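You operate a simulated robot arm through the tools that you are given. There is no shell and no other tool. Be economical: measure what you need, move in short steps, check, and stop when the job is done.

Carry out the task below with a simulated two-armed robot. There is one attempt and no reset: what you move stays moved.

JOB
Prime the filter pump from the tall clear mug and start it.
Fine: fill the beige pot over its mark, shut its lid, open the inlet valve before the black pump button, see the flow; put the mug back, spill next to nothing, leave other valves and nuts. Set down upright: tall clear mug.

It is judged by the outcome, as a careful person would: the job done as asked, and still so three seconds after it is handed in. It fails if anything else is knocked over, pushed out of place, dropped, spilled or broken. A push-on lid holds only when it is set on centred and level and pressed home; a screw cap is set on level and turned clockwise until tight.

ROBOT AND FRAMES
Two 7-joint arms with fingered hands on one trunk, on a base that drives. Base frame: it is fixed to the floor where the robot stands at the start and does not move with it; the origin is under the middle of the robot, x ahead of it, y to its left, z up. Lengths are in mm, angles in rad, forces in N, time in s.
The left shoulder is at the start at [20, 123, 1387], the right one opposite. Places, roughly: beige pot [500, 0, 800]; beige pot lid [500, 0, 1000]; black pump button [400, -800, 400]; far left wing nut [600, -100, 1400]; far right wing nut [600, -600, 1400]; filter drain valve [300, -400, 400]; filter inlet valve [500, 200, 500]; filter outlet valve [600, -700, 700]; filter vent valve [400, -200, 1100]; flow window [600, -700, 700]; near left wing nut [400, -300, 1400]; near right wing nut [400, -400, 1400]. Payload 2.4 kg a hand.
Tool frame (each hand has its own): the origin (TCP) lies between the finger pads and is the grasp point; the fingertips stand 17 mm ahead of it; z points along the fingers, y is the line along which they close. Largest opening 88 mm; the body of the gripper starts 47 mm behind the TCP. The gripper is a hand of 3 fingers: y runs from the thumb to the fingers, the wrist lies at [0, 0, -165] in the tool frame.
Orientation is told as [roll, pitch, yaw] about the base's x, y, z axes, in that order, counted from this pose: with the fingers straight down and closing along the base's y, the tool's x points along the base's -x, its y along +y and its z along -z.

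CONTROLS
- The arms move only by the tool jog_arm. It takes "left_moves", "right_moves" or both (then of equal length, played together; a hand with none holds still); each is text: rows parted by semicolons, each of 6 numbers parted by spaces: the shift along the tool's x, y, z in units of 400 mm (1.0 is 400 mm), then the turn, a rotation vector about the tool's x, y, z in units of 60 degrees (1.0 is 60 degrees). In form: dx dy dz wx wy wz; .... A call has 1 to 10 rows; each row is the pose to reach, as a shift and turn from the pose commanded when the call began, along the tool's axes at that moment. A call with a number of a shift or a turn outside -1 to 1 is refused whole. Rows are played at 5 a second. More than 50 mm and 0.15 rad between two rows, and nothing of the call is played. A pose out of reach is approached as far as the arm can. The call stops where the force on the tool passes 90 N (or 10 N more than at its start, if that is more) or the arm is blocked; 0.2 s more then pass. In this call time passes only in rows, and 0.2 s behind the last. It gives the time, the measured TCP pose, the force on the tool (base axes), the opening and the grip force at its end, in the units of the frame above (readings bear some noise), with the torque about the TCP (base axes, N m) and any sound that the robot's microphone picked up, and new pictures: "views" is both (left out), scene, wrist or none (wrist: the cameras of the hands that moved).
- Cameras (640 x 400 px; columns grow to the right, rows downward): "scene" is now at [27.4, 52.4, 1834]; the picture's right is [0.70, -0.72, -0.00], its down [-0.63, -0.62, -0.47] and it looks along [0.33, 0.33, -0.88] (base axes); focal length 214 px, centre (320, 200). "left" rides on the left gripper at [-52, 4, -66] in its tool frame; the picture's right is [-0.08, -1.00, 0.00], its down [0.78, -0.07, -0.62] and it looks along [0.62, -0.05, 0.78] (tool axes); focal length 243 px, centre (320, 200). "right" rides on the right gripper at [52, 4, -66] in its tool frame; the picture's right is [-0.09, 1.00, 0.00], its down [-0.78, -0.07, -0.62] and it looks along [-0.62, -0.05, 0.78] (tool axes); focal length 243 px, centre (320, 200). There is no depth. A picture from a camera that has moved, and an enlarged one, comes with that camera's place and axes in the base frame and with its lens. The place of the scene camera against the robot may be out by one fixed shift of up to 18 mm in any direction.
- lift_body(by): slides the trunk up (or, below 0, down) by that many mm; the arms and the scene camera ride with it, the base frame stays. It gives what a move gives, with no picture.
- base_move(legs): drives the robot by 1 to 6 legs, each [ahead, left, turn to the left] in mm, mm and rad, along the robot's own axes; the way and the turn of a leg run together, so that a leg with both is an arc; at most 1500 mm and 3.142 rad a leg. The arms and the cameras ride along, it lands a little off, and it stops where it bumps. It gives what a move gives, and a new picture of the scene camera.
- set_fingers(finger1, finger2, thumb_bend, hand): sets how far each is bent, from 0 (flat) to 1 (curled in); at 0.3 the hand is open as for a grip, at 0.7 the pads meet at the TCP. One left out holds its place. A second passes; each finger stops where it meets its share of the squeeze, and holds until it gets a number again. It is the only way to open and close the hand. It gives what a move gives, with no picture; readings hold the bend of each and the force on the fingers (four entries, about 0 where the hand has none), thumb and palm.
- pan_tilt(pan, tilt): turns the head with the scene camera to pan (to the left, within 2.094 rad either way) and tilt (down, from -0.506 to 1.204), counted from straight ahead of the robot. It gives what a move gives, and a new picture of the scene camera.
- inspect(camera, box): a new picture of the part [left, top, right, bottom] of that camera's present view, enlarged. No time passes.
- hand_in(): hands the job in; it is judged then, once.

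Go step by step. Nothing tells you exact positions but the pictures and the camera data: compare them with the known pose of the tool, close in by small moves and look again before you grip or let go. The budget is 120 turns and 260 pictures, counting those below and the enlarged ones. Unless the task says otherwise, let go and move clear before handing in, and close with one line.

The tools are called after ">>>" as name(argument=value, ...) on one line, values as JSON. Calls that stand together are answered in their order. jog_arm: Moves the arms, as the interface text tells. Its arguments: {"type":"object","properties":{"left_moves":{"type":"string"},"right_moves":{"type":"string"},"views":{"type":"string","enum":["both","scene","wrist","none"]}},"required":[]} The other tools are called the same way: lift_body (by) slides the trunk up or down; set_fingers (finger1, finger2, thumb_bend, hand) moves the fingers one by one; base_move (legs) drives the base; pan_tilt (pan, tilt) turns the head that bears the scene camera; inspect (camera, box) takes an enlarged picture of a part of a camera's view; hand_in () hands the job in.

At the start:

```text
time: 0.0
left_tcp_pos: [257.1, 315.0, 1385.7]
left_tcp_rot: [0.0, 0.0, 0.0]
left_ft_force: [-0.2, 0.7, 0.9]
left_wrist_torque: [0.0, -0.01, -0.02]
left_width: 87.9
left_grip_force: 0.1
left_shape: jaw
left_bend: [0.3, 0.3, 0.3]
left_finger forces: [0.0, 0.0, 0.1, 0.0, 0.1, 0.1]
right_tcp_pos: [273.4, 35.2, 1393.2]
right_tcp_rot: [0.001, 0.001, -0.001]
right_ft_force: [0.7, -0.2, 0.5]
right_wrist_torque: [-0.01, 0.02, -0.02]
right_width: 87.6
right_grip_force: 0.0
right_shape: jaw
right_bend: [0.3, 0.3, 0.3]
right_finger forces: [0.1, 0.0, 0.1, 0.0, 0.0, 0.0]
trunk travel left (down, up): [-600.0, 230.0]
robot x, y, heading: [1.2, -1.0, -0.001]
head pan, tilt: [0.773, 1.086]
```

scene: 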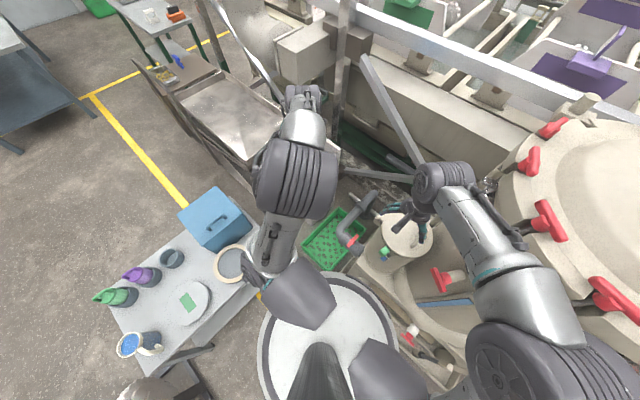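
right: 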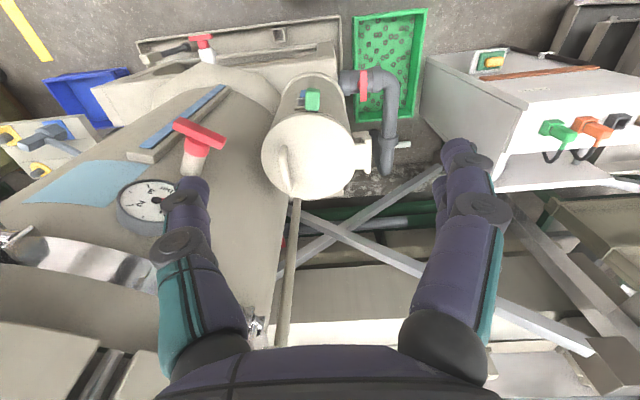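
left: 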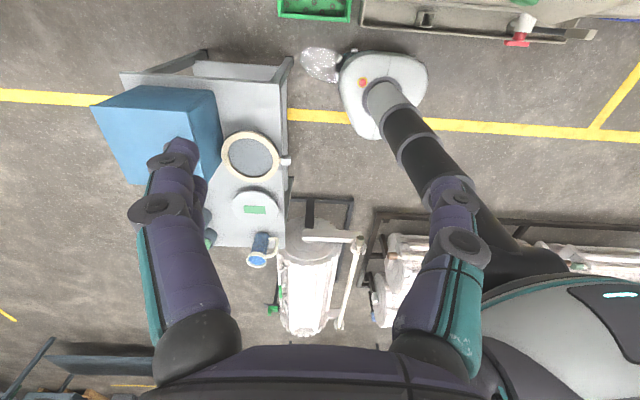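

I see the beige pot ahead of the robot and a table to the left with several vessels. I look around with the head first.

>>> pan_tilt(pan=1.5, tilt=0.8)

>>> pan_tilt(pan=0.0, tilt=0.8)

>>> pan_tilt(pan=-0.9, tilt=0.8)

```text
time: 1.1
left_tcp_pos: [257.2, 314.5, 1386.0]
left_tcp_rot: [0.0, 0.0, 0.0]
left_ft_force: [-0.2, -0.2, 0.9]
left_wrist_torque: [-0.01, -0.01, 0.02]
left_width: 87.7
left_grip_force: 0.0
left_shape: jaw
left_bend: [0.3, 0.3, 0.3]
left_finger forces: [0.0, 0.0, 0.0, 0.1, 0.0, 0.0]
right_tcp_pos: [273.1, 35.5, 1392.3]
right_tcp_rot: [0.0, -0.001, -0.002]
right_ft_force: [-0.4, 0.4, -0.5]
right_wrist_torque: [0.01, 0.01, 0.05]
right_width: 88.1
right_grip_force: 0.0
right_shape: jaw
right_bend: [0.3, 0.3, 0.3]
right_finger forces: [0.0, 0.2, 0.0, 0.1, 0.1, 0.0]
trunk travel left (down, up): [-600.0, 230.0]
robot x, y, heading: [0.5, 0.9, -0.002]
head pan, tilt: [1.499, 0.799]
camera scene: at [-12.6, 88.1, 1854.8], right [1.0, -0.07, 0.0], down [-0.05, -0.72, -0.7], along [0.05, 0.69, -0.72], focal length 214 px, centre (320, 200)
```

scene: 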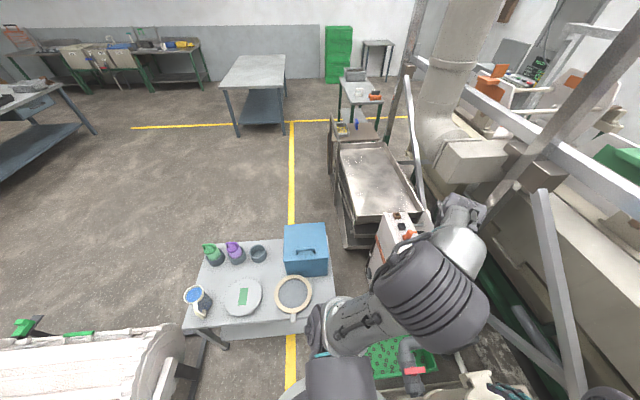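

```text
time: 2.7
left_tcp_pos: [257.1, 313.3, 1385.6]
left_tcp_rot: [0.0, 0.002, -0.001]
left_ft_force: [1.1, 0.5, 0.0]
left_wrist_torque: [0.02, -0.02, 0.01]
left_width: 88.0
left_grip_force: 0.0
left_shape: jaw
left_bend: [0.3, 0.3, 0.3]
left_finger forces: [0.0, 0.0, 0.1, 0.1, 0.0, 0.0]
right_tcp_pos: [273.0, 35.3, 1392.4]
right_tcp_rot: [-0.001, 0.001, 0.001]
right_ft_force: [0.4, -0.2, -1.0]
right_wrist_torque: [0.0, -0.02, 0.02]
right_width: 87.9
right_grip_force: 0.1
right_shape: jaw
right_bend: [0.3, 0.3, 0.3]
right_finger forces: [0.0, 0.0, 0.0, 0.0, 0.0, 0.1]
trunk travel left (down, up): [-600.0, 230.0]
robot x, y, heading: [0.5, -0.6, 0.001]
head pan, tilt: [0.0, 0.799]
camera scene: at [62.2, 7.7, 1854.9], right [0.0, -1.0, 0.0], down [-0.72, 0.0, -0.7], along [0.7, 0.0, -0.72], focal length 214 px, centre (320, 200)
```

scene: 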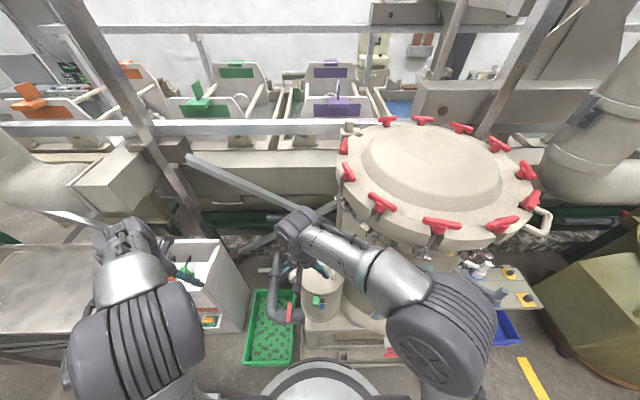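

```text
time: 3.9
left_tcp_pos: [258.0, 314.8, 1386.0]
left_tcp_rot: [0.001, -0.002, 0.001]
left_ft_force: [-0.6, 1.3, -0.2]
left_wrist_torque: [0.04, 0.01, -0.02]
left_width: 88.0
left_grip_force: 0.2
left_shape: jaw
left_bend: [0.3, 0.3, 0.3]
left_finger forces: [0.1, 0.0, 0.0, 0.0, 0.0, 0.1]
right_tcp_pos: [273.3, 35.8, 1392.1]
right_tcp_rot: [0.001, 0.001, -0.001]
right_ft_force: [0.4, 0.7, 0.3]
right_wrist_torque: [0.0, 0.03, -0.02]
right_width: 87.8
right_grip_force: 0.0
right_shape: jaw
right_bend: [0.3, 0.3, 0.3]
right_finger forces: [0.0, 0.0, 0.1, 0.0, 0.1, 0.1]
trunk travel left (down, up): [-600.0, 230.0]
robot x, y, heading: [-1.5, -0.8, 0.001]
head pan, tilt: [-0.901, 0.799]
camera scene: at [31.7, -55.5, 1854.9], right [-0.78, -0.62, 0.0], down [-0.45, 0.56, -0.7], along [0.43, -0.55, -0.72], focal length 214 px, centre (320, 200)
```

scene: 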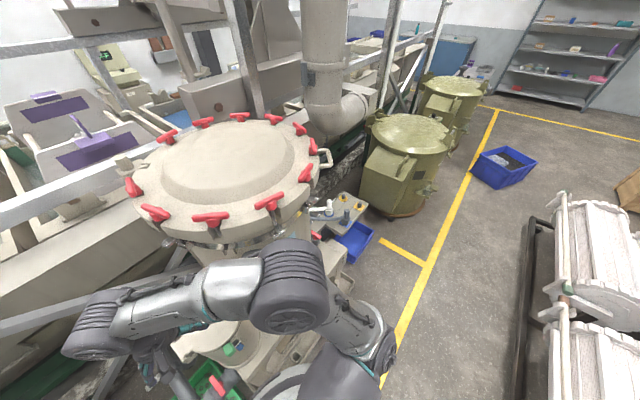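

The table on the left holds several vessels; I enlarge it to identify the tall clear mug.

>>> pan_tilt(pan=1.4, tilt=1.1)

>>> inspect(camera="scene", box=[150, 100, 390, 300])

>>> inspect(camera="left", box=[80, 20, 440, 290])

>>> inspect(camera="right", box=[100, 20, 460, 245])

```text
time: 6.0
left_tcp_pos: [257.3, 314.2, 1385.9]
left_tcp_rot: [0.0, -0.001, -0.001]
left_ft_force: [-1.2, 0.2, -0.5]
left_wrist_torque: [0.01, 0.01, 0.0]
left_width: 87.7
left_grip_force: 0.0
left_shape: jaw
left_bend: [0.3, 0.3, 0.3]
left_finger forces: [0.0, 0.0, 0.0, 0.0, 0.0, 0.0]
right_tcp_pos: [273.8, 35.9, 1392.9]
right_tcp_rot: [0.0, 0.0, 0.0]
right_ft_force: [-0.5, 0.4, -0.7]
right_wrist_torque: [-0.01, -0.01, -0.01]
right_width: 87.7
right_grip_force: 0.0
right_shape: jaw
right_bend: [0.3, 0.3, 0.3]
right_finger forces: [0.0, 0.1, 0.0, 0.0, 0.1, 0.1]
trunk travel left (down, up): [-600.0, 230.0]
robot x, y, heading: [-2.2, -1.2, -0.001]
head pan, tilt: [1.4, 1.1]
camera scene: at [-7.7, 69.9, 1833.1], right [0.99, -0.17, 0.0], down [-0.15, -0.88, -0.45], along [0.08, 0.45, -0.89], focal length 214 px, centre (320, 200)
```

scene: 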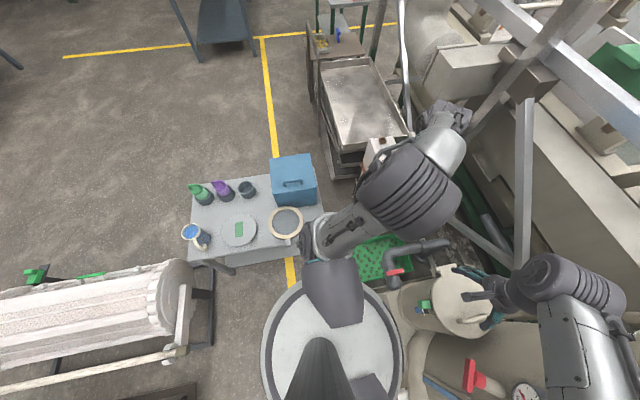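

```text
2.00 times, centred on (270, 200) of scene
camera zoom: at [-7.7, 69.9, 1833.1], right [0.99, -0.17, 0.0], down [-0.15, -0.88, -0.45], along [0.08, 0.45, -0.89], focal length 429 px, centre (420, 200)
```

zoom: 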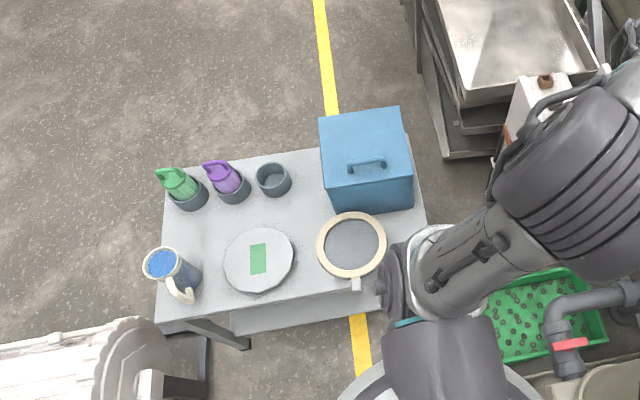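

```text
1.48 times, centred on (260, 155) of left
camera zoom: at [308.4, 319.3, 1451.2], right [0.08, -1.0, 0.0], down [-0.78, -0.07, 0.62], along [-0.62, -0.05, -0.78], focal length 359 px, centre (409, 267)
```

zoom: 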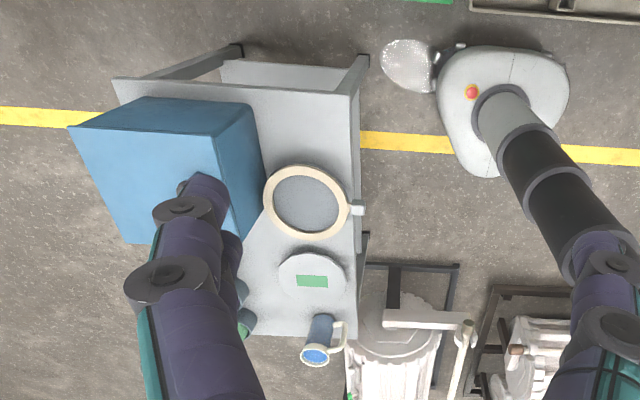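

```text
1.78 times, centred on (280, 132) of right
camera zoom: at [221.2, 41.1, 1458.4], right [0.09, 1.0, 0.0], down [0.78, -0.07, 0.62], along [0.62, -0.05, -0.78], focal length 431 px, centre (391, 320)
```

zoom: 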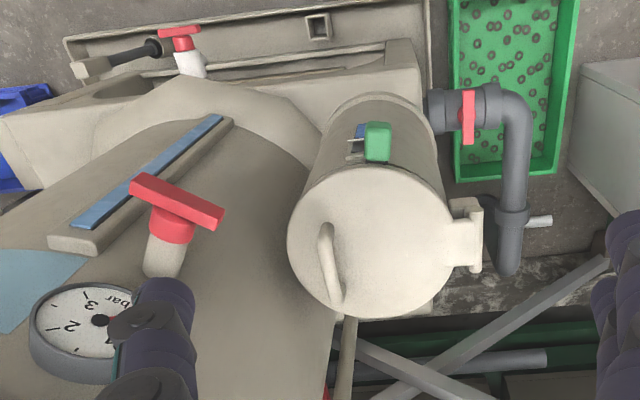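

I zoom in on the mug with blue content and on the glassy thing near the base.

>>> inspect(camera="scene", box=[175, 170, 255, 260])

>>> inspect(camera="left", box=[230, 210, 290, 280])

>>> inspect(camera="left", box=[290, 30, 390, 110])

```text
4.44 times, centred on (215, 215) of scene
camera zoom: at [-7.7, 69.9, 1833.1], right [0.99, -0.17, 0.0], down [-0.15, -0.88, -0.45], along [0.08, 0.45, -0.89], focal length 953 px, centre (787, 133)
```

zoom: 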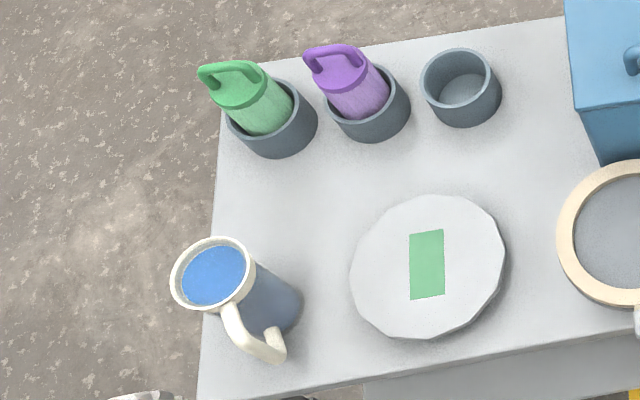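

```text
5.71 times, centred on (260, 245) of left
camera zoom: at [308.4, 319.3, 1451.2], right [0.08, -1.0, 0.0], down [-0.78, -0.07, 0.62], along [-0.62, -0.05, -0.78], focal length 1386 px, centre (663, -57)
```

zoom: 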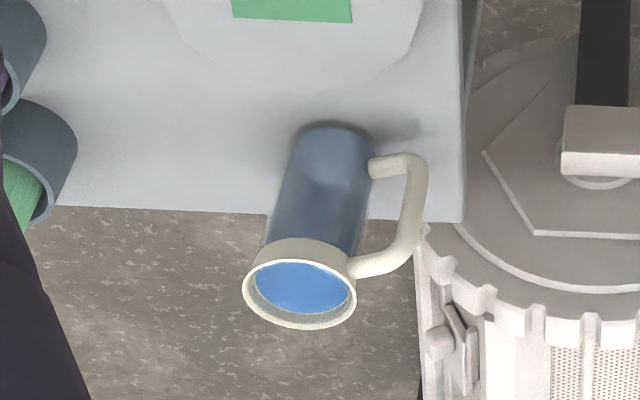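

```text
5.00 times, centred on (340, 70) of left
camera zoom: at [308.4, 319.3, 1451.2], right [0.08, -1.0, 0.0], down [-0.78, -0.07, 0.62], along [-0.62, -0.05, -0.78], focal length 1213 px, centre (220, 850)
```

zoom: 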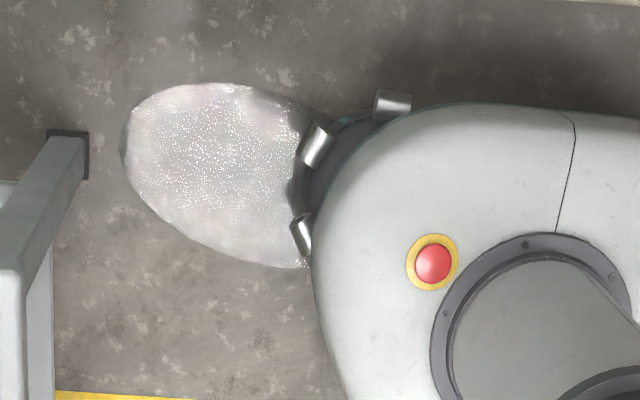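

The mug is at about (-592, 527), rim z≈790, table z≈655. Now I study the pot closely.

>>> inspect(camera="right", box=[240, 50, 420, 210])

>>> inspect(camera="scene", box=[360, 230, 520, 340])

>>> inspect(camera="right", box=[0, 0, 240, 160])

```text
2.50 times, centred on (330, 130) of right
camera zoom: at [221.2, 41.1, 1458.4], right [0.09, 1.0, 0.0], down [0.78, -0.07, 0.62], along [0.62, -0.05, -0.78], focal length 606 px, centre (295, 375)
```

zoom: 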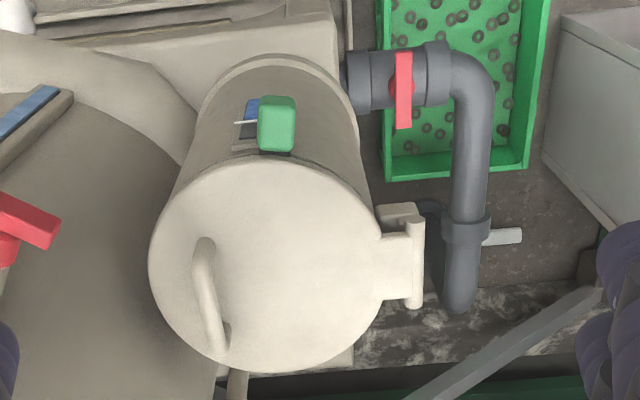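

```text
3.64 times, centred on (440, 285) of scene
camera zoom: at [-7.7, 69.9, 1833.1], right [0.99, -0.17, 0.0], down [-0.15, -0.88, -0.45], along [0.08, 0.45, -0.89], focal length 780 px, centre (-116, -109)
```

zoom: 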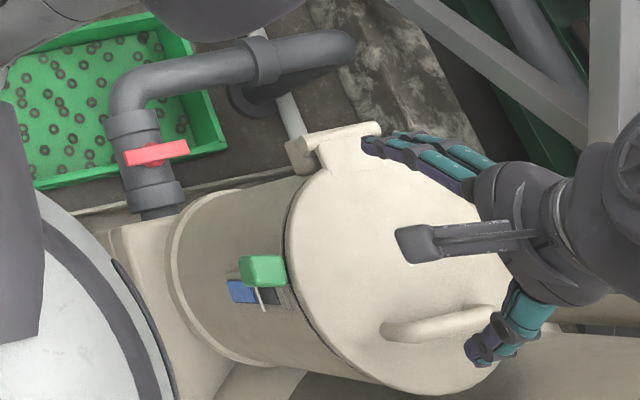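

```text
2.50 times, centred on (120, 80) of right
camera zoom: at [221.2, 41.1, 1458.4], right [0.09, 1.0, 0.0], down [0.78, -0.07, 0.62], along [0.62, -0.05, -0.78], focal length 606 px, centre (820, 500)
```

zoom: 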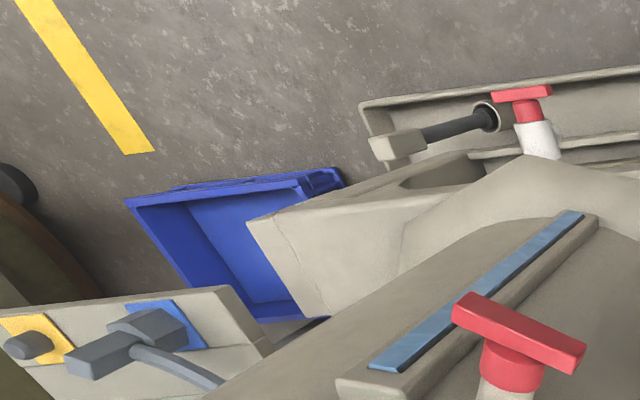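

The pot lid is shut, hinged on the left (+y), with a bow handle on the right. I lower the trunk to get nearer views.

>>> lift_body(by=-180)

>>> pan_tilt(pan=0.3, tilt=1.0)

>>> inspect(camera="right", box=[200, 0, 440, 240])

```text
time: 8.0
left_tcp_pos: [256.6, 314.4, 1207.1]
left_tcp_rot: [-0.001, 0.0, 0.0]
left_ft_force: [-0.1, 0.1, -0.5]
left_wrist_torque: [-0.01, 0.02, 0.05]
left_width: 87.9
left_grip_force: 0.1
left_shape: jaw
left_bend: [0.3, 0.3, 0.3]
left_finger forces: [0.1, 0.0, 0.0, 0.0, 0.0, 0.0]
right_tcp_pos: [273.2, 34.9, 1212.1]
right_tcp_rot: [-0.001, 0.0, -0.001]
right_ft_force: [0.4, 0.1, 0.2]
right_wrist_torque: [0.0, -0.02, -0.01]
right_width: 88.0
right_grip_force: 0.1
right_shape: jaw
right_bend: [0.3, 0.3, 0.3]
right_finger forces: [0.1, 0.0, 0.0, 0.0, 0.1, 0.0]
trunk travel left (down, up): [-420.0, 410.0]
robot x, y, heading: [-1.2, 3.3, 0.001]
head pan, tilt: [1.4, 1.1]
```

```text
time: 9.3
left_tcp_pos: [256.1, 315.0, 1205.2]
left_tcp_rot: [0.001, 0.0, 0.0]
left_ft_force: [0.0, 0.7, 0.5]
left_wrist_torque: [-0.02, -0.02, -0.02]
left_width: 87.9
left_grip_force: 0.1
left_shape: jaw
left_bend: [0.3, 0.3, 0.3]
left_finger forces: [0.0, 0.0, 0.0, 0.0, 0.0, 0.1]
right_tcp_pos: [271.9, 35.5, 1212.5]
right_tcp_rot: [0.0, 0.0, -0.001]
right_ft_force: [0.4, 0.2, -0.9]
right_wrist_torque: [0.02, 0.01, -0.01]
right_width: 87.9
right_grip_force: 0.0
right_shape: jaw
right_bend: [0.3, 0.3, 0.3]
right_finger forces: [0.1, 0.0, 0.0, 0.0, 0.0, 0.1]
trunk travel left (down, up): [-420.0, 410.0]
robot x, y, heading: [-1.8, -2.8, 0.0]
head pan, tilt: [0.3, 1.0]
camera scene: at [48.0, 28.3, 1659.7], right [0.3, -0.96, 0.0], down [-0.8, -0.25, -0.54], along [0.52, 0.16, -0.84], focal length 214 px, centre (320, 200)
```

scene: 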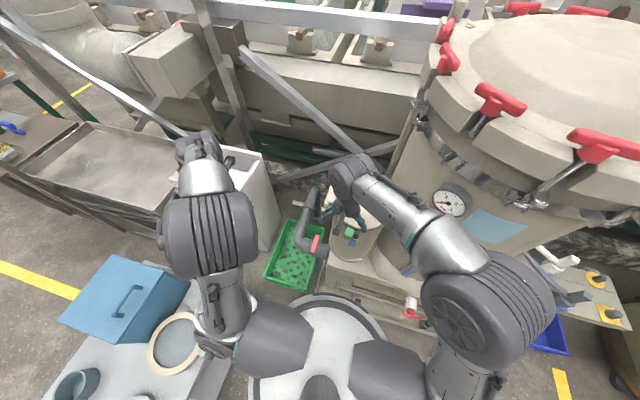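

```text
1.67 times, centred on (320, 120) of right
camera zoom: at [221.2, 41.1, 1278.4], right [0.09, 1.0, 0.0], down [0.78, -0.07, 0.62], along [0.62, -0.05, -0.78], focal length 404 px, centre (320, 333)
```

zoom: 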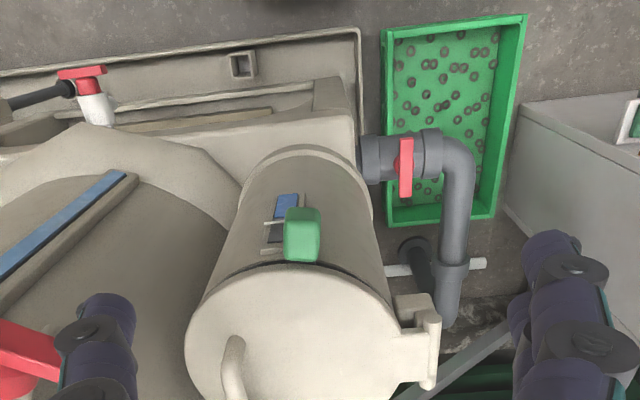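

Pot centre ≈ (472, 0), rim z≈985, hinge at y≈126, handle along x at y≈-52. I enlarge the green/blue feature on the front.

>>> inspect(camera="right", box=[280, 60, 350, 110])

>>> inspect(camera="scene", box=[290, 180, 430, 290])

```text
8.00 times, centred on (315, 85) of right
camera zoom: at [221.2, 41.1, 1278.4], right [0.09, 1.0, 0.0], down [0.78, -0.07, 0.62], along [0.62, -0.05, -0.78], focal length 1941 px, centre (360, 1120)
```

zoom: 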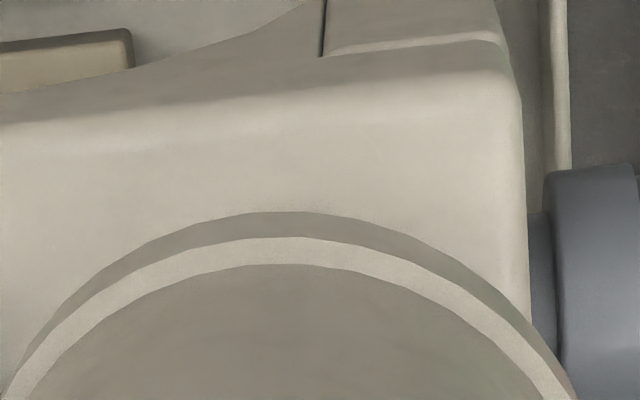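

```text
3.64 times, centred on (360, 235) of scene
camera zoom: at [48.0, 28.3, 1659.7], right [0.3, -0.96, 0.0], down [-0.8, -0.25, -0.54], along [0.52, 0.16, -0.84], focal length 780 px, centre (174, 73)
```

zoom: 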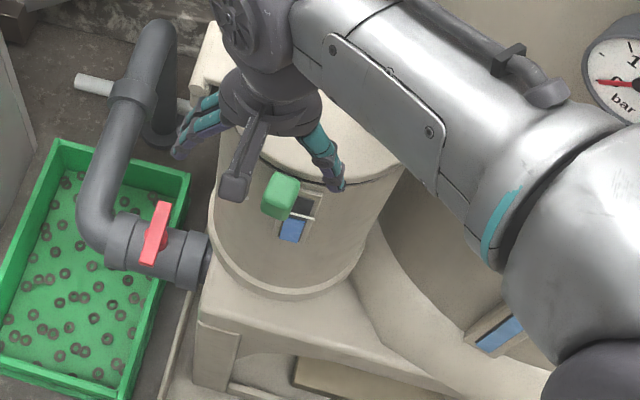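

>>> inspect(camera="right", box=[280, 105, 340, 165])

>>> inspect(camera="scene", box=[335, 220, 365, 250])

```text
6.67 times, centred on (310, 135) of right
camera zoom: at [221.2, 41.1, 1278.4], right [0.09, 1.0, 0.0], down [0.78, -0.07, 0.62], along [0.62, -0.05, -0.78], focal length 1618 px, centre (387, 633)
```

zoom: 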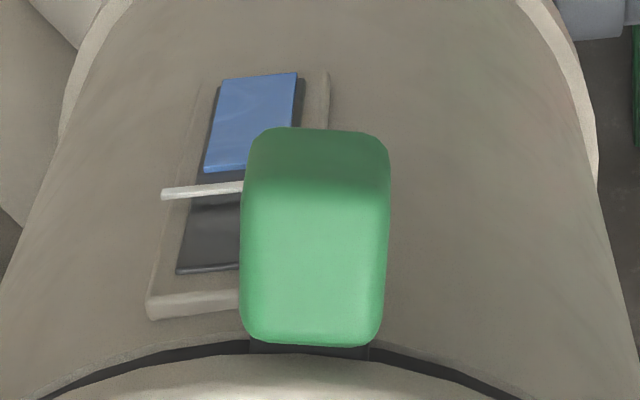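

```text
13.33 times, centred on (350, 235) of scene
camera zoom: at [48.0, 28.3, 1659.7], right [0.3, -0.96, 0.0], down [-0.8, -0.25, -0.54], along [0.52, 0.16, -0.84], focal length 2860 px, centre (-80, -267)
```

zoom: 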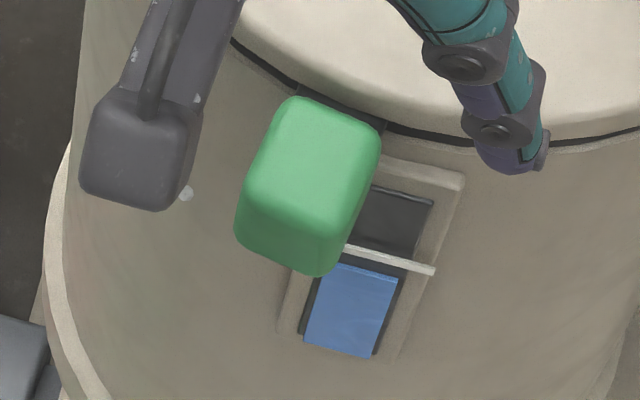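

The front has a level gauge (blue, below the white mark) and a green latch-like block at the lid's seam. I test pitching the left hand forward, which I'll want for the mug.

>>> jog_arm(left_moves="-0.03 0 0 0 -0.125 0; -0.06 0 0 0 -0.25 0; -0.09 0 0 0 -0.375 0; -0.12 0 0 0 -0.5 0; -0.15 0 0 0 -0.625 0; -0.19 0 0 0 -0.75 0", views="both")

```text
time: 10.7
left_tcp_pos: [333.4, 314.6, 1205.0]
left_tcp_rot: [0.002, -0.786, 0.001]
left_ft_force: [-0.3, 0.7, -0.1]
left_wrist_torque: [0.0, 0.02, -0.01]
left_width: 87.9
left_grip_force: 0.0
left_shape: jaw
left_bend: [0.3, 0.3, 0.3]
left_finger forces: [0.1, 0.1, 0.0, 0.0, 0.1, 0.1]
right_tcp_pos: [272.5, 35.0, 1212.3]
right_tcp_rot: [-0.001, -0.001, 0.001]
right_ft_force: [-0.3, -1.0, -0.2]
right_wrist_torque: [0.01, 0.02, 0.01]
right_width: 87.7
right_grip_force: 0.0
right_shape: jaw
right_bend: [0.3, 0.3, 0.3]
right_finger forces: [0.1, 0.0, 0.0, 0.0, 0.0, 0.1]
trunk travel left (down, up): [-420.0, 410.0]
robot x, y, heading: [-0.7, -1.0, 0.005]
head pan, tilt: [0.3, 1.0]
camera scene: at [48.1, 28.6, 1659.7], right [0.3, -0.96, 0.0], down [-0.8, -0.25, -0.54], along [0.52, 0.16, -0.84], focal length 214 px, centre (320, 200)
camera left: at [322.1, 319.2, 1288.4], right [0.06, -1.0, 0.06], down [-0.99, -0.07, -0.11], along [0.12, -0.05, -0.99], focal length 243 px, centre (320, 200)
```

scene: 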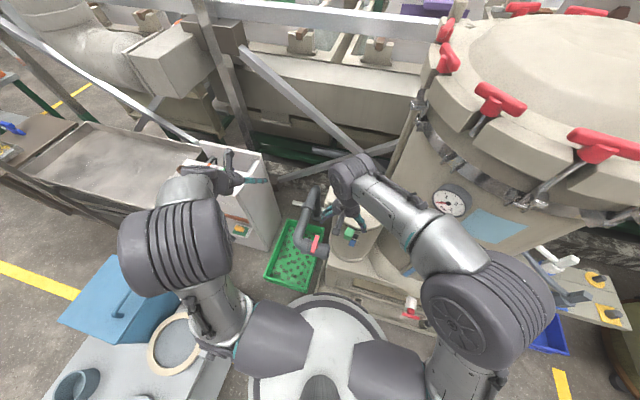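
left: 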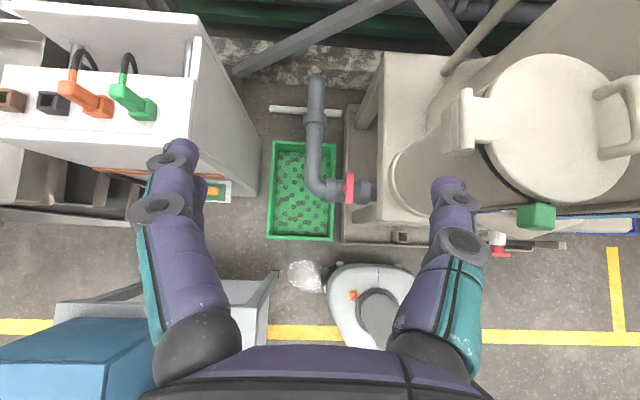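

The left hand can pitch forward fine, and I see the inlet valve's red handle at about (462, 184, 500), lying across the pipe. I pitch the right hand forward to look at the pot front horizontally.

>>> jog_arm(right_moves="0 0 0 0 -0.125 0; 0 0 0 0 -0.25 0; 0 0 0 0 -0.375 0; 0 0 0 0 -0.5 0; 0 0 0 0 -0.625 0; 0 0 0 0 -0.75 0", views="none")

>>> lift_body(by=-190)

>>> inspect(camera="right", box=[0, 0, 640, 400])

```text
time: 12.1
left_tcp_pos: [332.5, 313.6, 1205.3]
left_tcp_rot: [0.0, -0.785, 0.0]
left_ft_force: [-0.4, 0.6, 0.8]
left_wrist_torque: [0.05, -0.03, 0.0]
left_width: 87.9
left_grip_force: 0.1
left_shape: jaw
left_bend: [0.3, 0.3, 0.3]
left_finger forces: [0.1, 0.0, 0.1, 0.1, 0.0, 0.0]
right_tcp_pos: [272.0, 35.8, 1212.5]
right_tcp_rot: [0.001, -0.788, 0.001]
right_ft_force: [0.0, 0.0, 0.7]
right_wrist_torque: [0.03, 0.02, -0.02]
right_width: 88.0
right_grip_force: 0.1
right_shape: jaw
right_bend: [0.3, 0.3, 0.3]
right_finger forces: [0.0, 0.0, 0.1, 0.1, 0.0, 0.1]
trunk travel left (down, up): [-420.0, 410.0]
robot x, y, heading: [-2.1, -2.3, -0.003]
head pan, tilt: [0.3, 1.0]
```

```text
time: 14.2
left_tcp_pos: [333.0, 314.0, 1016.1]
left_tcp_rot: [0.001, -0.785, -0.001]
left_ft_force: [0.5, -0.4, -0.1]
left_wrist_torque: [0.0, 0.0, 0.0]
left_width: 87.8
left_grip_force: 0.0
left_shape: jaw
left_bend: [0.3, 0.3, 0.3]
left_finger forces: [0.0, 0.1, 0.1, 0.0, 0.0, 0.0]
right_tcp_pos: [272.4, 35.5, 1021.9]
right_tcp_rot: [0.0, -0.786, -0.002]
right_ft_force: [-0.4, -0.5, -0.1]
right_wrist_torque: [0.0, 0.01, -0.02]
right_width: 88.0
right_grip_force: 0.0
right_shape: jaw
right_bend: [0.3, 0.3, 0.3]
right_finger forces: [0.0, 0.0, 0.0, 0.0, 0.0, 0.1]
trunk travel left (down, up): [-230.0, 600.0]
robot x, y, heading: [-2.6, 1.4, -0.002]
head pan, tilt: [0.3, 1.0]
```

```text
1.00 times, centred on (320, 200) of right (not enlarged: the box is as wide or as high as the picture)
camera zoom: at [189.7, 41.2, 1032.3], right [0.06, 1.0, 0.06], down [0.11, -0.07, 0.99], along [0.99, -0.05, -0.12], focal length 243 px, centre (320, 200)
```

zoom: 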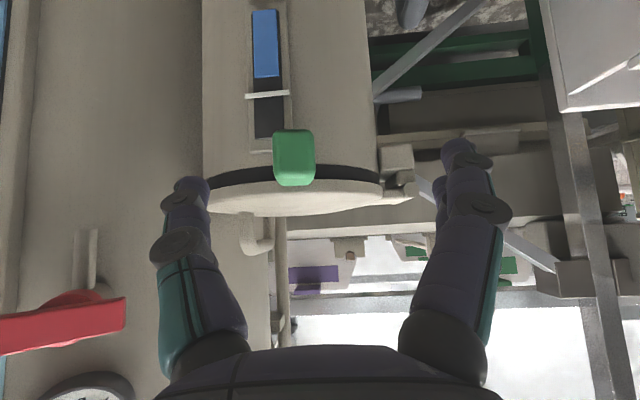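

>>> inspect(camera="right", box=[230, 70, 410, 270])

>>> inspect(camera="left", box=[400, 80, 640, 280])

```text
2.00 times, centred on (320, 170) of right
camera zoom: at [189.7, 41.2, 1032.3], right [0.06, 1.0, 0.06], down [0.11, -0.07, 0.99], along [0.99, -0.05, -0.12], focal length 485 px, centre (320, 260)
```

zoom: 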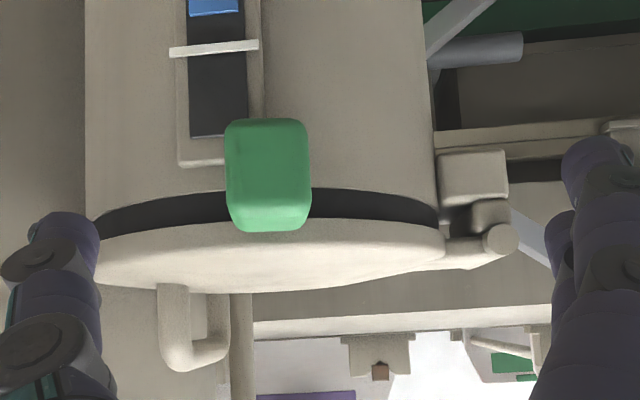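

```text
2.00 times, centred on (520, 180) of left
camera zoom: at [322.0, 318.8, 1098.7], right [0.06, -1.0, 0.06], down [-0.99, -0.07, -0.11], along [0.12, -0.05, -0.99], focal length 485 px, centre (-80, 240)
```

zoom: 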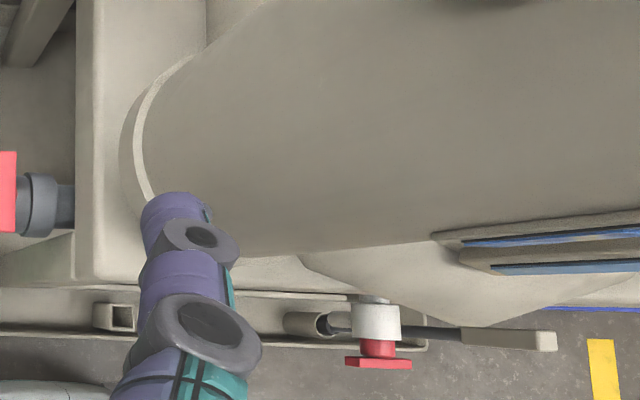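

The lid's handle is at about (468, -44, 1050). The green block looks like a latch at (345, 17, 985). I raise the trunk a bit, set the right hand in front of the latch, and bring the left hand above the handle.

>>> lift_body(by=150)

>>> jog_arm(right_moves="0.055 -0.008 0.051 0 -0.125 0; 0.111 -0.016 0.103 0 -0.25 0; 0.167 -0.024 0.155 0 -0.375 0; 0.222 -0.032 0.206 0 -0.5 0; 0.278 -0.04 0.258 0 -0.625 0; 0.334 -0.047 0.309 0 -0.75 0", views="both")

>>> set_fingers(hand="right", finger1=0.7, finger2=0.7, thumb_bend=0.7)

```text
time: 16.0
left_tcp_pos: [332.2, 311.7, 1165.4]
left_tcp_rot: [-0.002, -0.786, 0.0]
left_ft_force: [-0.9, -0.5, -0.4]
left_wrist_torque: [0.03, 0.01, -0.02]
left_width: 87.6
left_grip_force: 0.0
left_shape: jaw
left_bend: [0.3, 0.3, 0.3]
left_finger forces: [0.0, 0.0, 0.0, 0.0, 0.0, 0.1]
right_tcp_pos: [272.3, 35.3, 1173.4]
right_tcp_rot: [-0.001, -0.785, 0.001]
right_ft_force: [0.4, -1.3, 0.0]
right_wrist_torque: [0.0, 0.02, 0.06]
right_width: 87.8
right_grip_force: 0.2
right_shape: jaw
right_bend: [0.3, 0.3, 0.3]
right_finger forces: [0.0, 0.1, 0.0, 0.1, 0.0, 0.0]
trunk travel left (down, up): [-380.0, 450.0]
robot x, y, heading: [-2.2, 1.7, 0.0]
head pan, tilt: [0.3, 1.0]
```

```text
time: 16.9
left_tcp_pos: [332.0, 313.9, 1165.1]
left_tcp_rot: [0.002, -0.786, 0.001]
left_ft_force: [-0.9, 0.3, -0.6]
left_wrist_torque: [-0.04, 0.05, 0.02]
left_width: 87.8
left_grip_force: 0.0
left_shape: jaw
left_bend: [0.3, 0.3, 0.3]
left_finger forces: [0.0, 0.0, 0.0, 0.0, 0.1, 0.1]
right_tcp_pos: [308.3, 50.8, 1104.7]
right_tcp_rot: [0.685, -1.265, -0.759]
right_ft_force: [0.6, -0.9, -0.2]
right_wrist_torque: [0.01, 0.01, -0.03]
right_width: 87.8
right_grip_force: 0.0
right_shape: jaw
right_bend: [0.3, 0.3, 0.3]
right_finger forces: [0.0, 0.0, 0.0, 0.0, 0.0, 0.1]
trunk travel left (down, up): [-380.0, 450.0]
robot x, y, heading: [0.8, 0.2, -0.002]
head pan, tilt: [0.3, 1.0]
stopped in row 4 (right hand): the arm was blocked; the commanded pose is now the measured one
camera scene: at [48.0, 28.5, 1619.7], right [0.3, -0.96, 0.0], down [-0.8, -0.25, -0.54], along [0.52, 0.16, -0.84], focal length 214 px, centre (320, 200)
camera right: at [233.1, 70.3, 1070.7], right [0.11, 0.96, 0.27], down [-0.44, -0.2, 0.88], along [0.89, -0.22, 0.4], focal length 243 px, centre (320, 200)
```

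scene: 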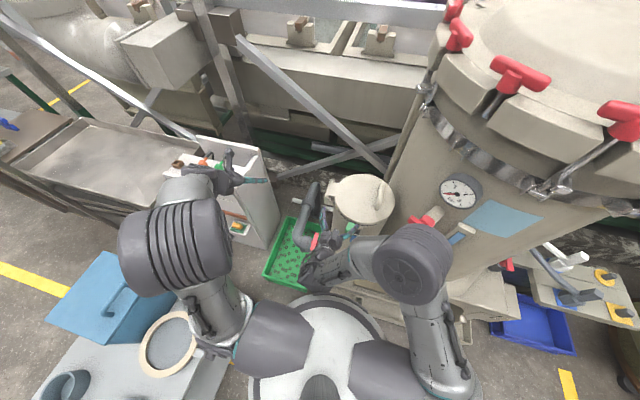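
right: 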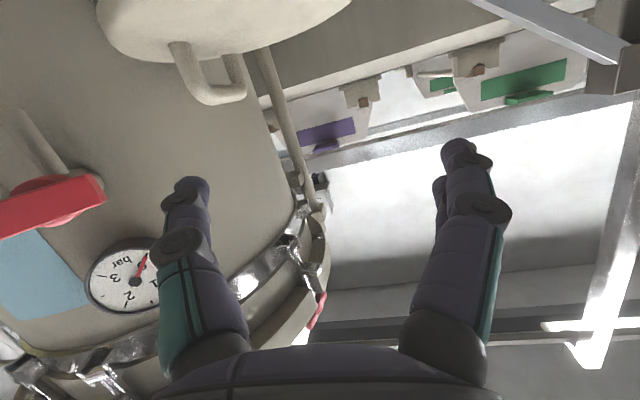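

```text
time: 17.9
left_tcp_pos: [332.5, 313.8, 1165.8]
left_tcp_rot: [0.0, -0.786, -0.001]
left_ft_force: [-0.2, -0.2, 0.1]
left_wrist_torque: [0.02, -0.02, -0.02]
left_width: 87.7
left_grip_force: 0.1
left_shape: jaw
left_bend: [0.3, 0.3, 0.3]
left_finger forces: [0.0, 0.0, 0.0, 0.0, 0.1, 0.0]
right_tcp_pos: [307.6, 51.3, 1102.9]
right_tcp_rot: [0.686, -1.262, -0.758]
right_ft_force: [-0.8, -0.4, -0.3]
right_wrist_torque: [0.01, -0.01, -0.05]
right_width: 0.0
right_grip_force: 0.0
right_shape: fingers
right_bend: [0.7, 0.7, 0.7]
right_finger forces: [0.0, 0.0, 0.1, 0.1, 0.0, 0.1]
trunk travel left (down, up): [-380.0, 450.0]
robot x, y, heading: [0.8, 2.8, 0.001]
head pan, tilt: [0.3, 1.0]
```

The right arm ran into a joint limit too close to the body. I back the base off 150 mm for more room, then reposition.

>>> base_move(legs=[[-150, 0, 0]])

```text
time: 19.3
left_tcp_pos: [181.9, 312.5, 1166.2]
left_tcp_rot: [-0.001, -0.788, -0.002]
left_ft_force: [-0.5, 0.4, -0.1]
left_wrist_torque: [0.0, 0.01, 0.01]
left_width: 87.8
left_grip_force: 0.0
left_shape: jaw
left_bend: [0.3, 0.3, 0.3]
left_finger forces: [0.1, 0.0, 0.0, 0.1, 0.0, 0.0]
right_tcp_pos: [156.4, 50.4, 1104.1]
right_tcp_rot: [0.685, -1.266, -0.76]
right_ft_force: [0.1, 0.0, 0.0]
right_wrist_torque: [-0.04, 0.01, 0.01]
right_width: 0.0
right_grip_force: 0.2
right_shape: fingers
right_bend: [0.7, 0.7, 0.7]
right_finger forces: [0.0, 0.0, 0.0, 0.0, 0.0, 0.1]
trunk travel left (down, up): [-380.0, 450.0]
robot x, y, heading: [-147.7, 2.9, -0.003]
head pan, tilt: [0.3, 1.0]
camera scene: at [-103.2, 28.3, 1619.8], right [0.29, -0.96, 0.0], down [-0.8, -0.25, -0.54], along [0.52, 0.16, -0.84], focal length 214 px, centre (320, 200)
```

scene: 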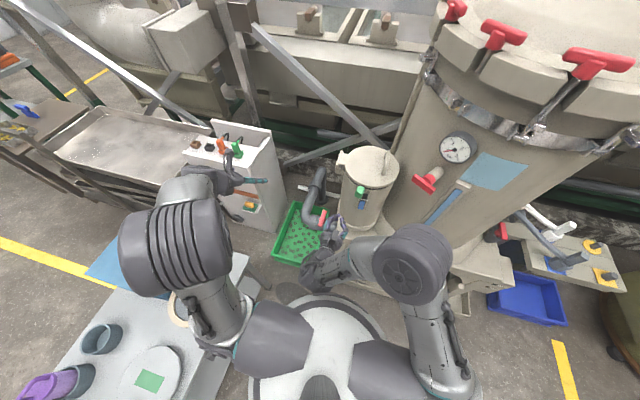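

>>> jog_arm(right_moves="0.033 -0.018 0.064 -0.0125 -0.037 -0.03; 0.066 -0.035 0.129 -0.025 -0.073 -0.061; 0.099 -0.053 0.194 -0.037 -0.11 -0.091; 0.131 -0.071 0.258 -0.05 -0.147 -0.121; 0.164 -0.088 0.322 -0.062 -0.183 -0.152; 0.197 -0.106 0.387 -0.075 -0.22 -0.182", views="both")

```text
time: 20.7
left_tcp_pos: [184.0, 313.1, 1165.1]
left_tcp_rot: [0.0, -0.787, -0.002]
left_ft_force: [-0.4, 0.1, 0.7]
left_wrist_torque: [0.01, 0.03, -0.01]
left_width: 88.1
left_grip_force: 0.1
left_shape: jaw
left_bend: [0.3, 0.3, 0.3]
left_finger forces: [0.1, 0.0, 0.1, 0.0, 0.0, 0.0]
right_tcp_pos: [289.0, 16.0, 984.5]
right_tcp_rot: [1.698, -1.558, -1.694]
right_ft_force: [-0.3, -0.1, 1.0]
right_wrist_torque: [-0.03, -0.02, 0.02]
right_width: 0.1
right_grip_force: 0.0
right_shape: fingers
right_bend: [0.7, 0.7, 0.7]
right_finger forces: [0.1, 0.1, 0.0, 0.0, 0.0, 0.1]
trunk travel left (down, up): [-380.0, 450.0]
robot x, y, heading: [-150.3, -0.5, -0.005]
head pan, tilt: [0.3, 1.0]
camera scene: at [-101.1, 28.2, 1619.7], right [0.29, -0.96, 0.0], down [-0.8, -0.25, -0.54], along [0.52, 0.16, -0.84], focal length 214 px, centre (320, 200)
camera right: at [222.5, 23.5, 931.7], right [0.0, 1.0, 0.1], down [-0.62, -0.08, 0.78], along [0.78, -0.06, 0.62], focal length 243 px, centre (320, 200)
```

scene: 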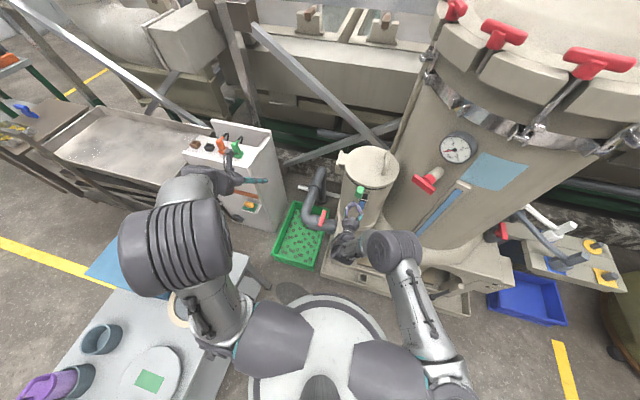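
right: 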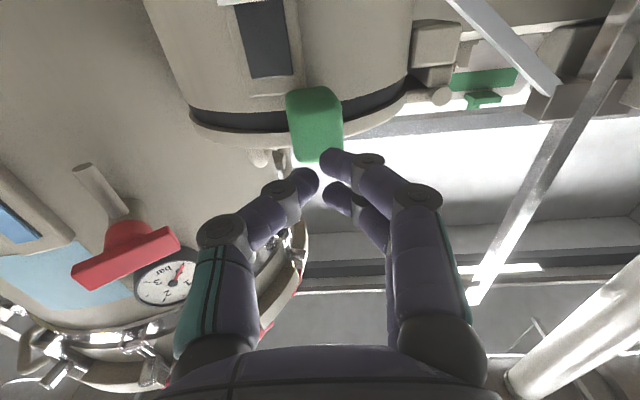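

The right fingertip stands just in front of the latch. Now I bring the left hand, still pitched 45°, above the lid handle.

>>> jog_arm(left_moves="-0.042 -0.089 0.058 0 0 0; -0.0845 -0.1785 0.116 0 0 0; -0.127 -0.268 0.174 0 0 0; -0.169 -0.357 0.233 0 0 0; -0.211 -0.446 0.291 0 0 0; -0.2535 -0.5355 0.349 0 0 0; -0.296 -0.625 0.407 0 0 0; -0.338 -0.714 0.465 0 0 0; -0.380 -0.803 0.523 0 0 0; -0.4225 -0.8925 0.5815 0 0 0", views="both")

```text
time: 22.9
left_tcp_pos: [412.4, 15.9, 1124.6]
left_tcp_rot: [0.001, -0.785, 0.001]
left_ft_force: [-0.6, 0.4, 0.3]
left_wrist_torque: [0.01, -0.01, 0.0]
left_width: 87.8
left_grip_force: 0.1
left_shape: jaw
left_bend: [0.3, 0.3, 0.3]
left_finger forces: [0.0, 0.0, 0.0, 0.1, 0.0, 0.1]
left hand out of reach, approached as far as the arm can: row 9, 10
right_tcp_pos: [288.3, 17.4, 984.1]
right_tcp_rot: [1.588, -1.559, -1.586]
right_ft_force: [0.2, -0.4, -0.5]
right_wrist_torque: [0.02, 0.0, 0.0]
right_width: 0.0
right_grip_force: 0.0
right_shape: fingers
right_bend: [0.7, 0.7, 0.7]
right_finger forces: [0.0, 0.0, 0.0, 0.0, 0.1, 0.1]
trunk travel left (down, up): [-380.0, 450.0]
robot x, y, heading: [-146.9, -1.9, -0.003]
head pan, tilt: [0.3, 1.0]
camera scene: at [-100.8, 28.1, 1619.7], right [0.29, -0.96, 0.0], down [-0.8, -0.25, -0.54], along [0.52, 0.16, -0.84], focal length 214 px, centre (320, 200)
camera left: at [402.0, 20.5, 1207.4], right [0.06, -1.0, 0.06], down [-0.99, -0.07, -0.11], along [0.11, -0.05, -0.99], focal length 243 px, centre (320, 200)
```

scene: 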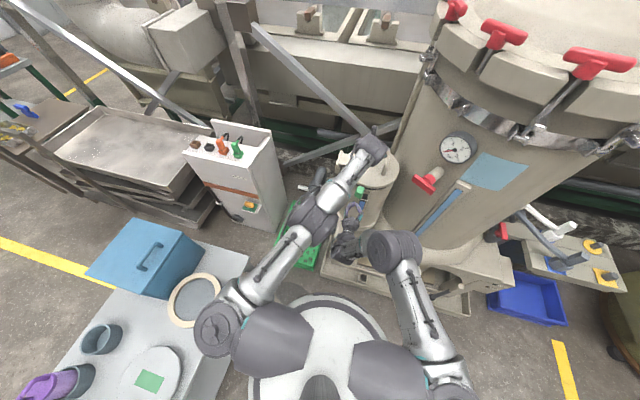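
left: 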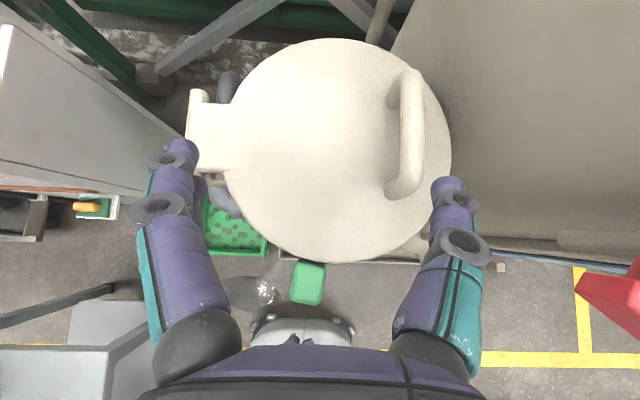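

The arm's reach is short (~445 mm shoulder to wrist). I retract the right hand and drive 100 mm forward again.

>>> jog_arm(right_moves="0 0 -0.0625 0 0.125 0; 0 0 -0.125 0 0.25 0; 0 0 -0.1875 0 0.375 0; 0 0 -0.25 0 0.5 0", left_moves="0.02 0 -0.02 0 0 0; 0.04 0 -0.04 0 0 0; 0.06 0 -0.06 0 0 0; 0.08 0 -0.08 0 0 0", views="none")

```text
time: 23.9
left_tcp_pos: [365.3, 15.5, 1126.0]
left_tcp_rot: [-0.001, -0.786, -0.001]
left_ft_force: [0.1, 0.1, 0.6]
left_wrist_torque: [0.0, 0.0, 0.01]
left_width: 87.9
left_grip_force: 0.2
left_shape: jaw
left_bend: [0.3, 0.3, 0.3]
left_finger forces: [0.0, 0.0, 0.1, 0.0, 0.0, 0.0]
left hand out of reach, approached as far as the arm can: row 1
right_tcp_pos: [188.8, 17.7, 983.4]
right_tcp_rot: [0.025, -1.046, -0.018]
right_ft_force: [0.7, -0.1, 0.3]
right_wrist_torque: [0.0, 0.01, -0.01]
right_width: 0.0
right_grip_force: 0.0
right_shape: fingers
right_bend: [0.7, 0.7, 0.7]
right_finger forces: [0.0, 0.1, 0.0, 0.1, 0.1, 0.1]
trunk travel left (down, up): [-380.0, 450.0]
robot x, y, heading: [-149.4, -0.6, -0.002]
head pan, tilt: [0.3, 1.0]
```

>>> base_move(legs=[[105, 0, 0]])

>>> inspect(camera="left", box=[0, 0, 640, 400])

```text
time: 25.1
left_tcp_pos: [472.9, 15.5, 1124.3]
left_tcp_rot: [-0.001, -0.783, 0.0]
left_ft_force: [0.0, 0.3, 0.6]
left_wrist_torque: [-0.02, 0.04, 0.01]
left_width: 87.8
left_grip_force: 0.1
left_shape: jaw
left_bend: [0.3, 0.3, 0.3]
left_finger forces: [0.0, 0.0, 0.0, 0.1, 0.1, 0.0]
right_tcp_pos: [293.9, 17.5, 984.2]
right_tcp_rot: [0.024, -1.047, -0.02]
right_ft_force: [0.1, 0.6, 0.0]
right_wrist_torque: [0.02, 0.01, -0.01]
right_width: 0.0
right_grip_force: 0.1
right_shape: fingers
right_bend: [0.7, 0.7, 0.7]
right_finger forces: [0.0, 0.0, 0.1, 0.1, 0.0, 0.1]
trunk travel left (down, up): [-380.0, 450.0]
robot x, y, heading: [-40.0, 0.5, -0.002]
head pan, tilt: [0.3, 1.0]
camera scene: at [6.0, 28.0, 1619.6], right [0.29, -0.96, 0.0], down [-0.81, -0.25, -0.54], along [0.51, 0.16, -0.84], focal length 214 px, centre (320, 200)
```

scene: 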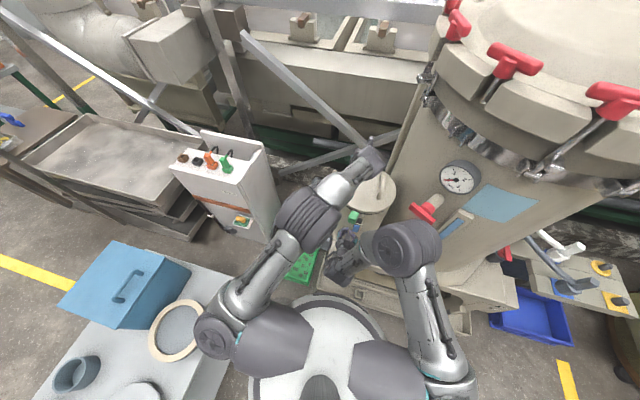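

```text
1.00 times, centred on (320, 200) of left (not enlarged: the box is as wide or as high as the picture)
camera zoom: at [463.4, 20.6, 1207.3], right [0.06, -1.0, 0.06], down [-0.99, -0.07, -0.11], along [0.11, -0.05, -0.99], focal length 243 px, centre (320, 200)
```

zoom: 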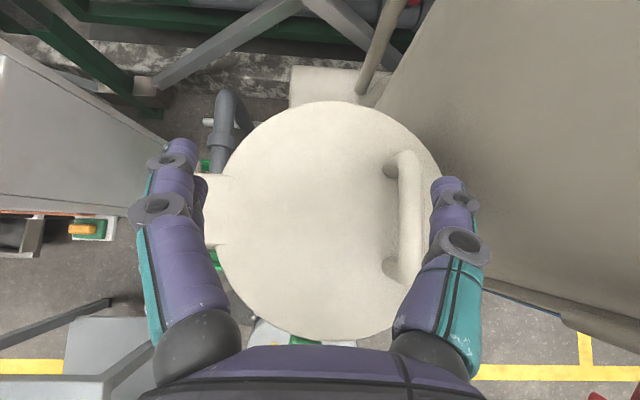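

>>> set_fingers(hand="left", finger1=0.48, finger2=0.48, thumb_bend=0.48)

>>> jog_arm(left_moves="0 -0.075 0 0 0 0; 0 -0.149 0 0 0 0; 0.05 -0.149 0.05 0 0 0", views="wrist")

```text
time: 26.1
left_tcp_pos: [473.8, 16.7, 1124.9]
left_tcp_rot: [-0.001, -0.787, -0.001]
left_ft_force: [-1.0, -0.5, 1.2]
left_wrist_torque: [0.0, -0.01, 0.0]
left_width: 45.3
left_grip_force: 0.1
left_shape: fingers
left_bend: [0.48, 0.48, 0.48]
left_finger forces: [0.0, 0.0, 0.0, 0.0, 0.0, 0.0]
right_tcp_pos: [293.6, 17.1, 984.4]
right_tcp_rot: [0.025, -1.047, -0.019]
right_ft_force: [-0.1, 0.1, -0.7]
right_wrist_torque: [0.04, -0.02, 0.02]
right_width: 0.1
right_grip_force: 0.0
right_shape: fingers
right_bend: [0.7, 0.7, 0.7]
right_finger forces: [0.0, 0.0, 0.0, 0.1, 0.0, 0.0]
trunk travel left (down, up): [-380.0, 450.0]
robot x, y, heading: [-46.0, -0.9, -0.004]
head pan, tilt: [0.3, 1.0]
```

```text
time: 26.9
left_tcp_pos: [473.1, -44.7, 1096.5]
left_tcp_rot: [-0.002, -0.784, 0.001]
left_ft_force: [-0.6, 0.0, -0.4]
left_wrist_torque: [-0.01, 0.0, 0.0]
left_width: 45.0
left_grip_force: 0.1
left_shape: fingers
left_bend: [0.48, 0.48, 0.48]
left_finger forces: [0.0, 0.0, 0.1, 0.1, 0.1, 0.0]
right_tcp_pos: [294.0, 17.4, 984.9]
right_tcp_rot: [0.025, -1.048, -0.019]
right_ft_force: [-0.3, 0.7, 0.6]
right_wrist_torque: [0.0, -0.01, 0.01]
right_width: 0.0
right_grip_force: 0.1
right_shape: fingers
right_bend: [0.7, 0.7, 0.7]
right_finger forces: [0.0, 0.0, 0.0, 0.1, 0.0, 0.0]
trunk travel left (down, up): [-380.0, 450.0]
robot x, y, heading: [-46.5, -2.8, 0.001]
head pan, tilt: [0.3, 1.0]
camera left: at [462.4, -39.2, 1180.0], right [0.06, -1.0, 0.06], down [-0.99, -0.07, -0.11], along [0.12, -0.05, -0.99], focal length 243 px, centre (320, 200)
```

left: 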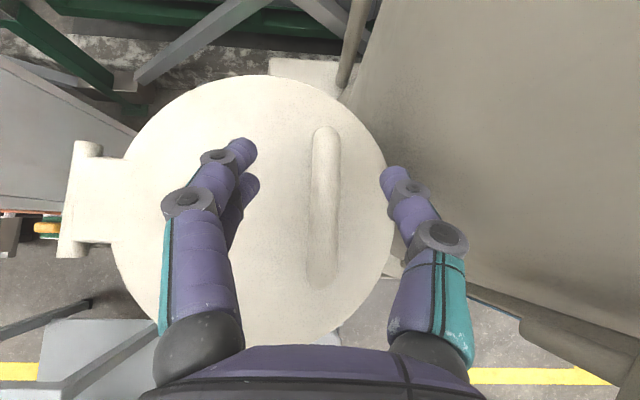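

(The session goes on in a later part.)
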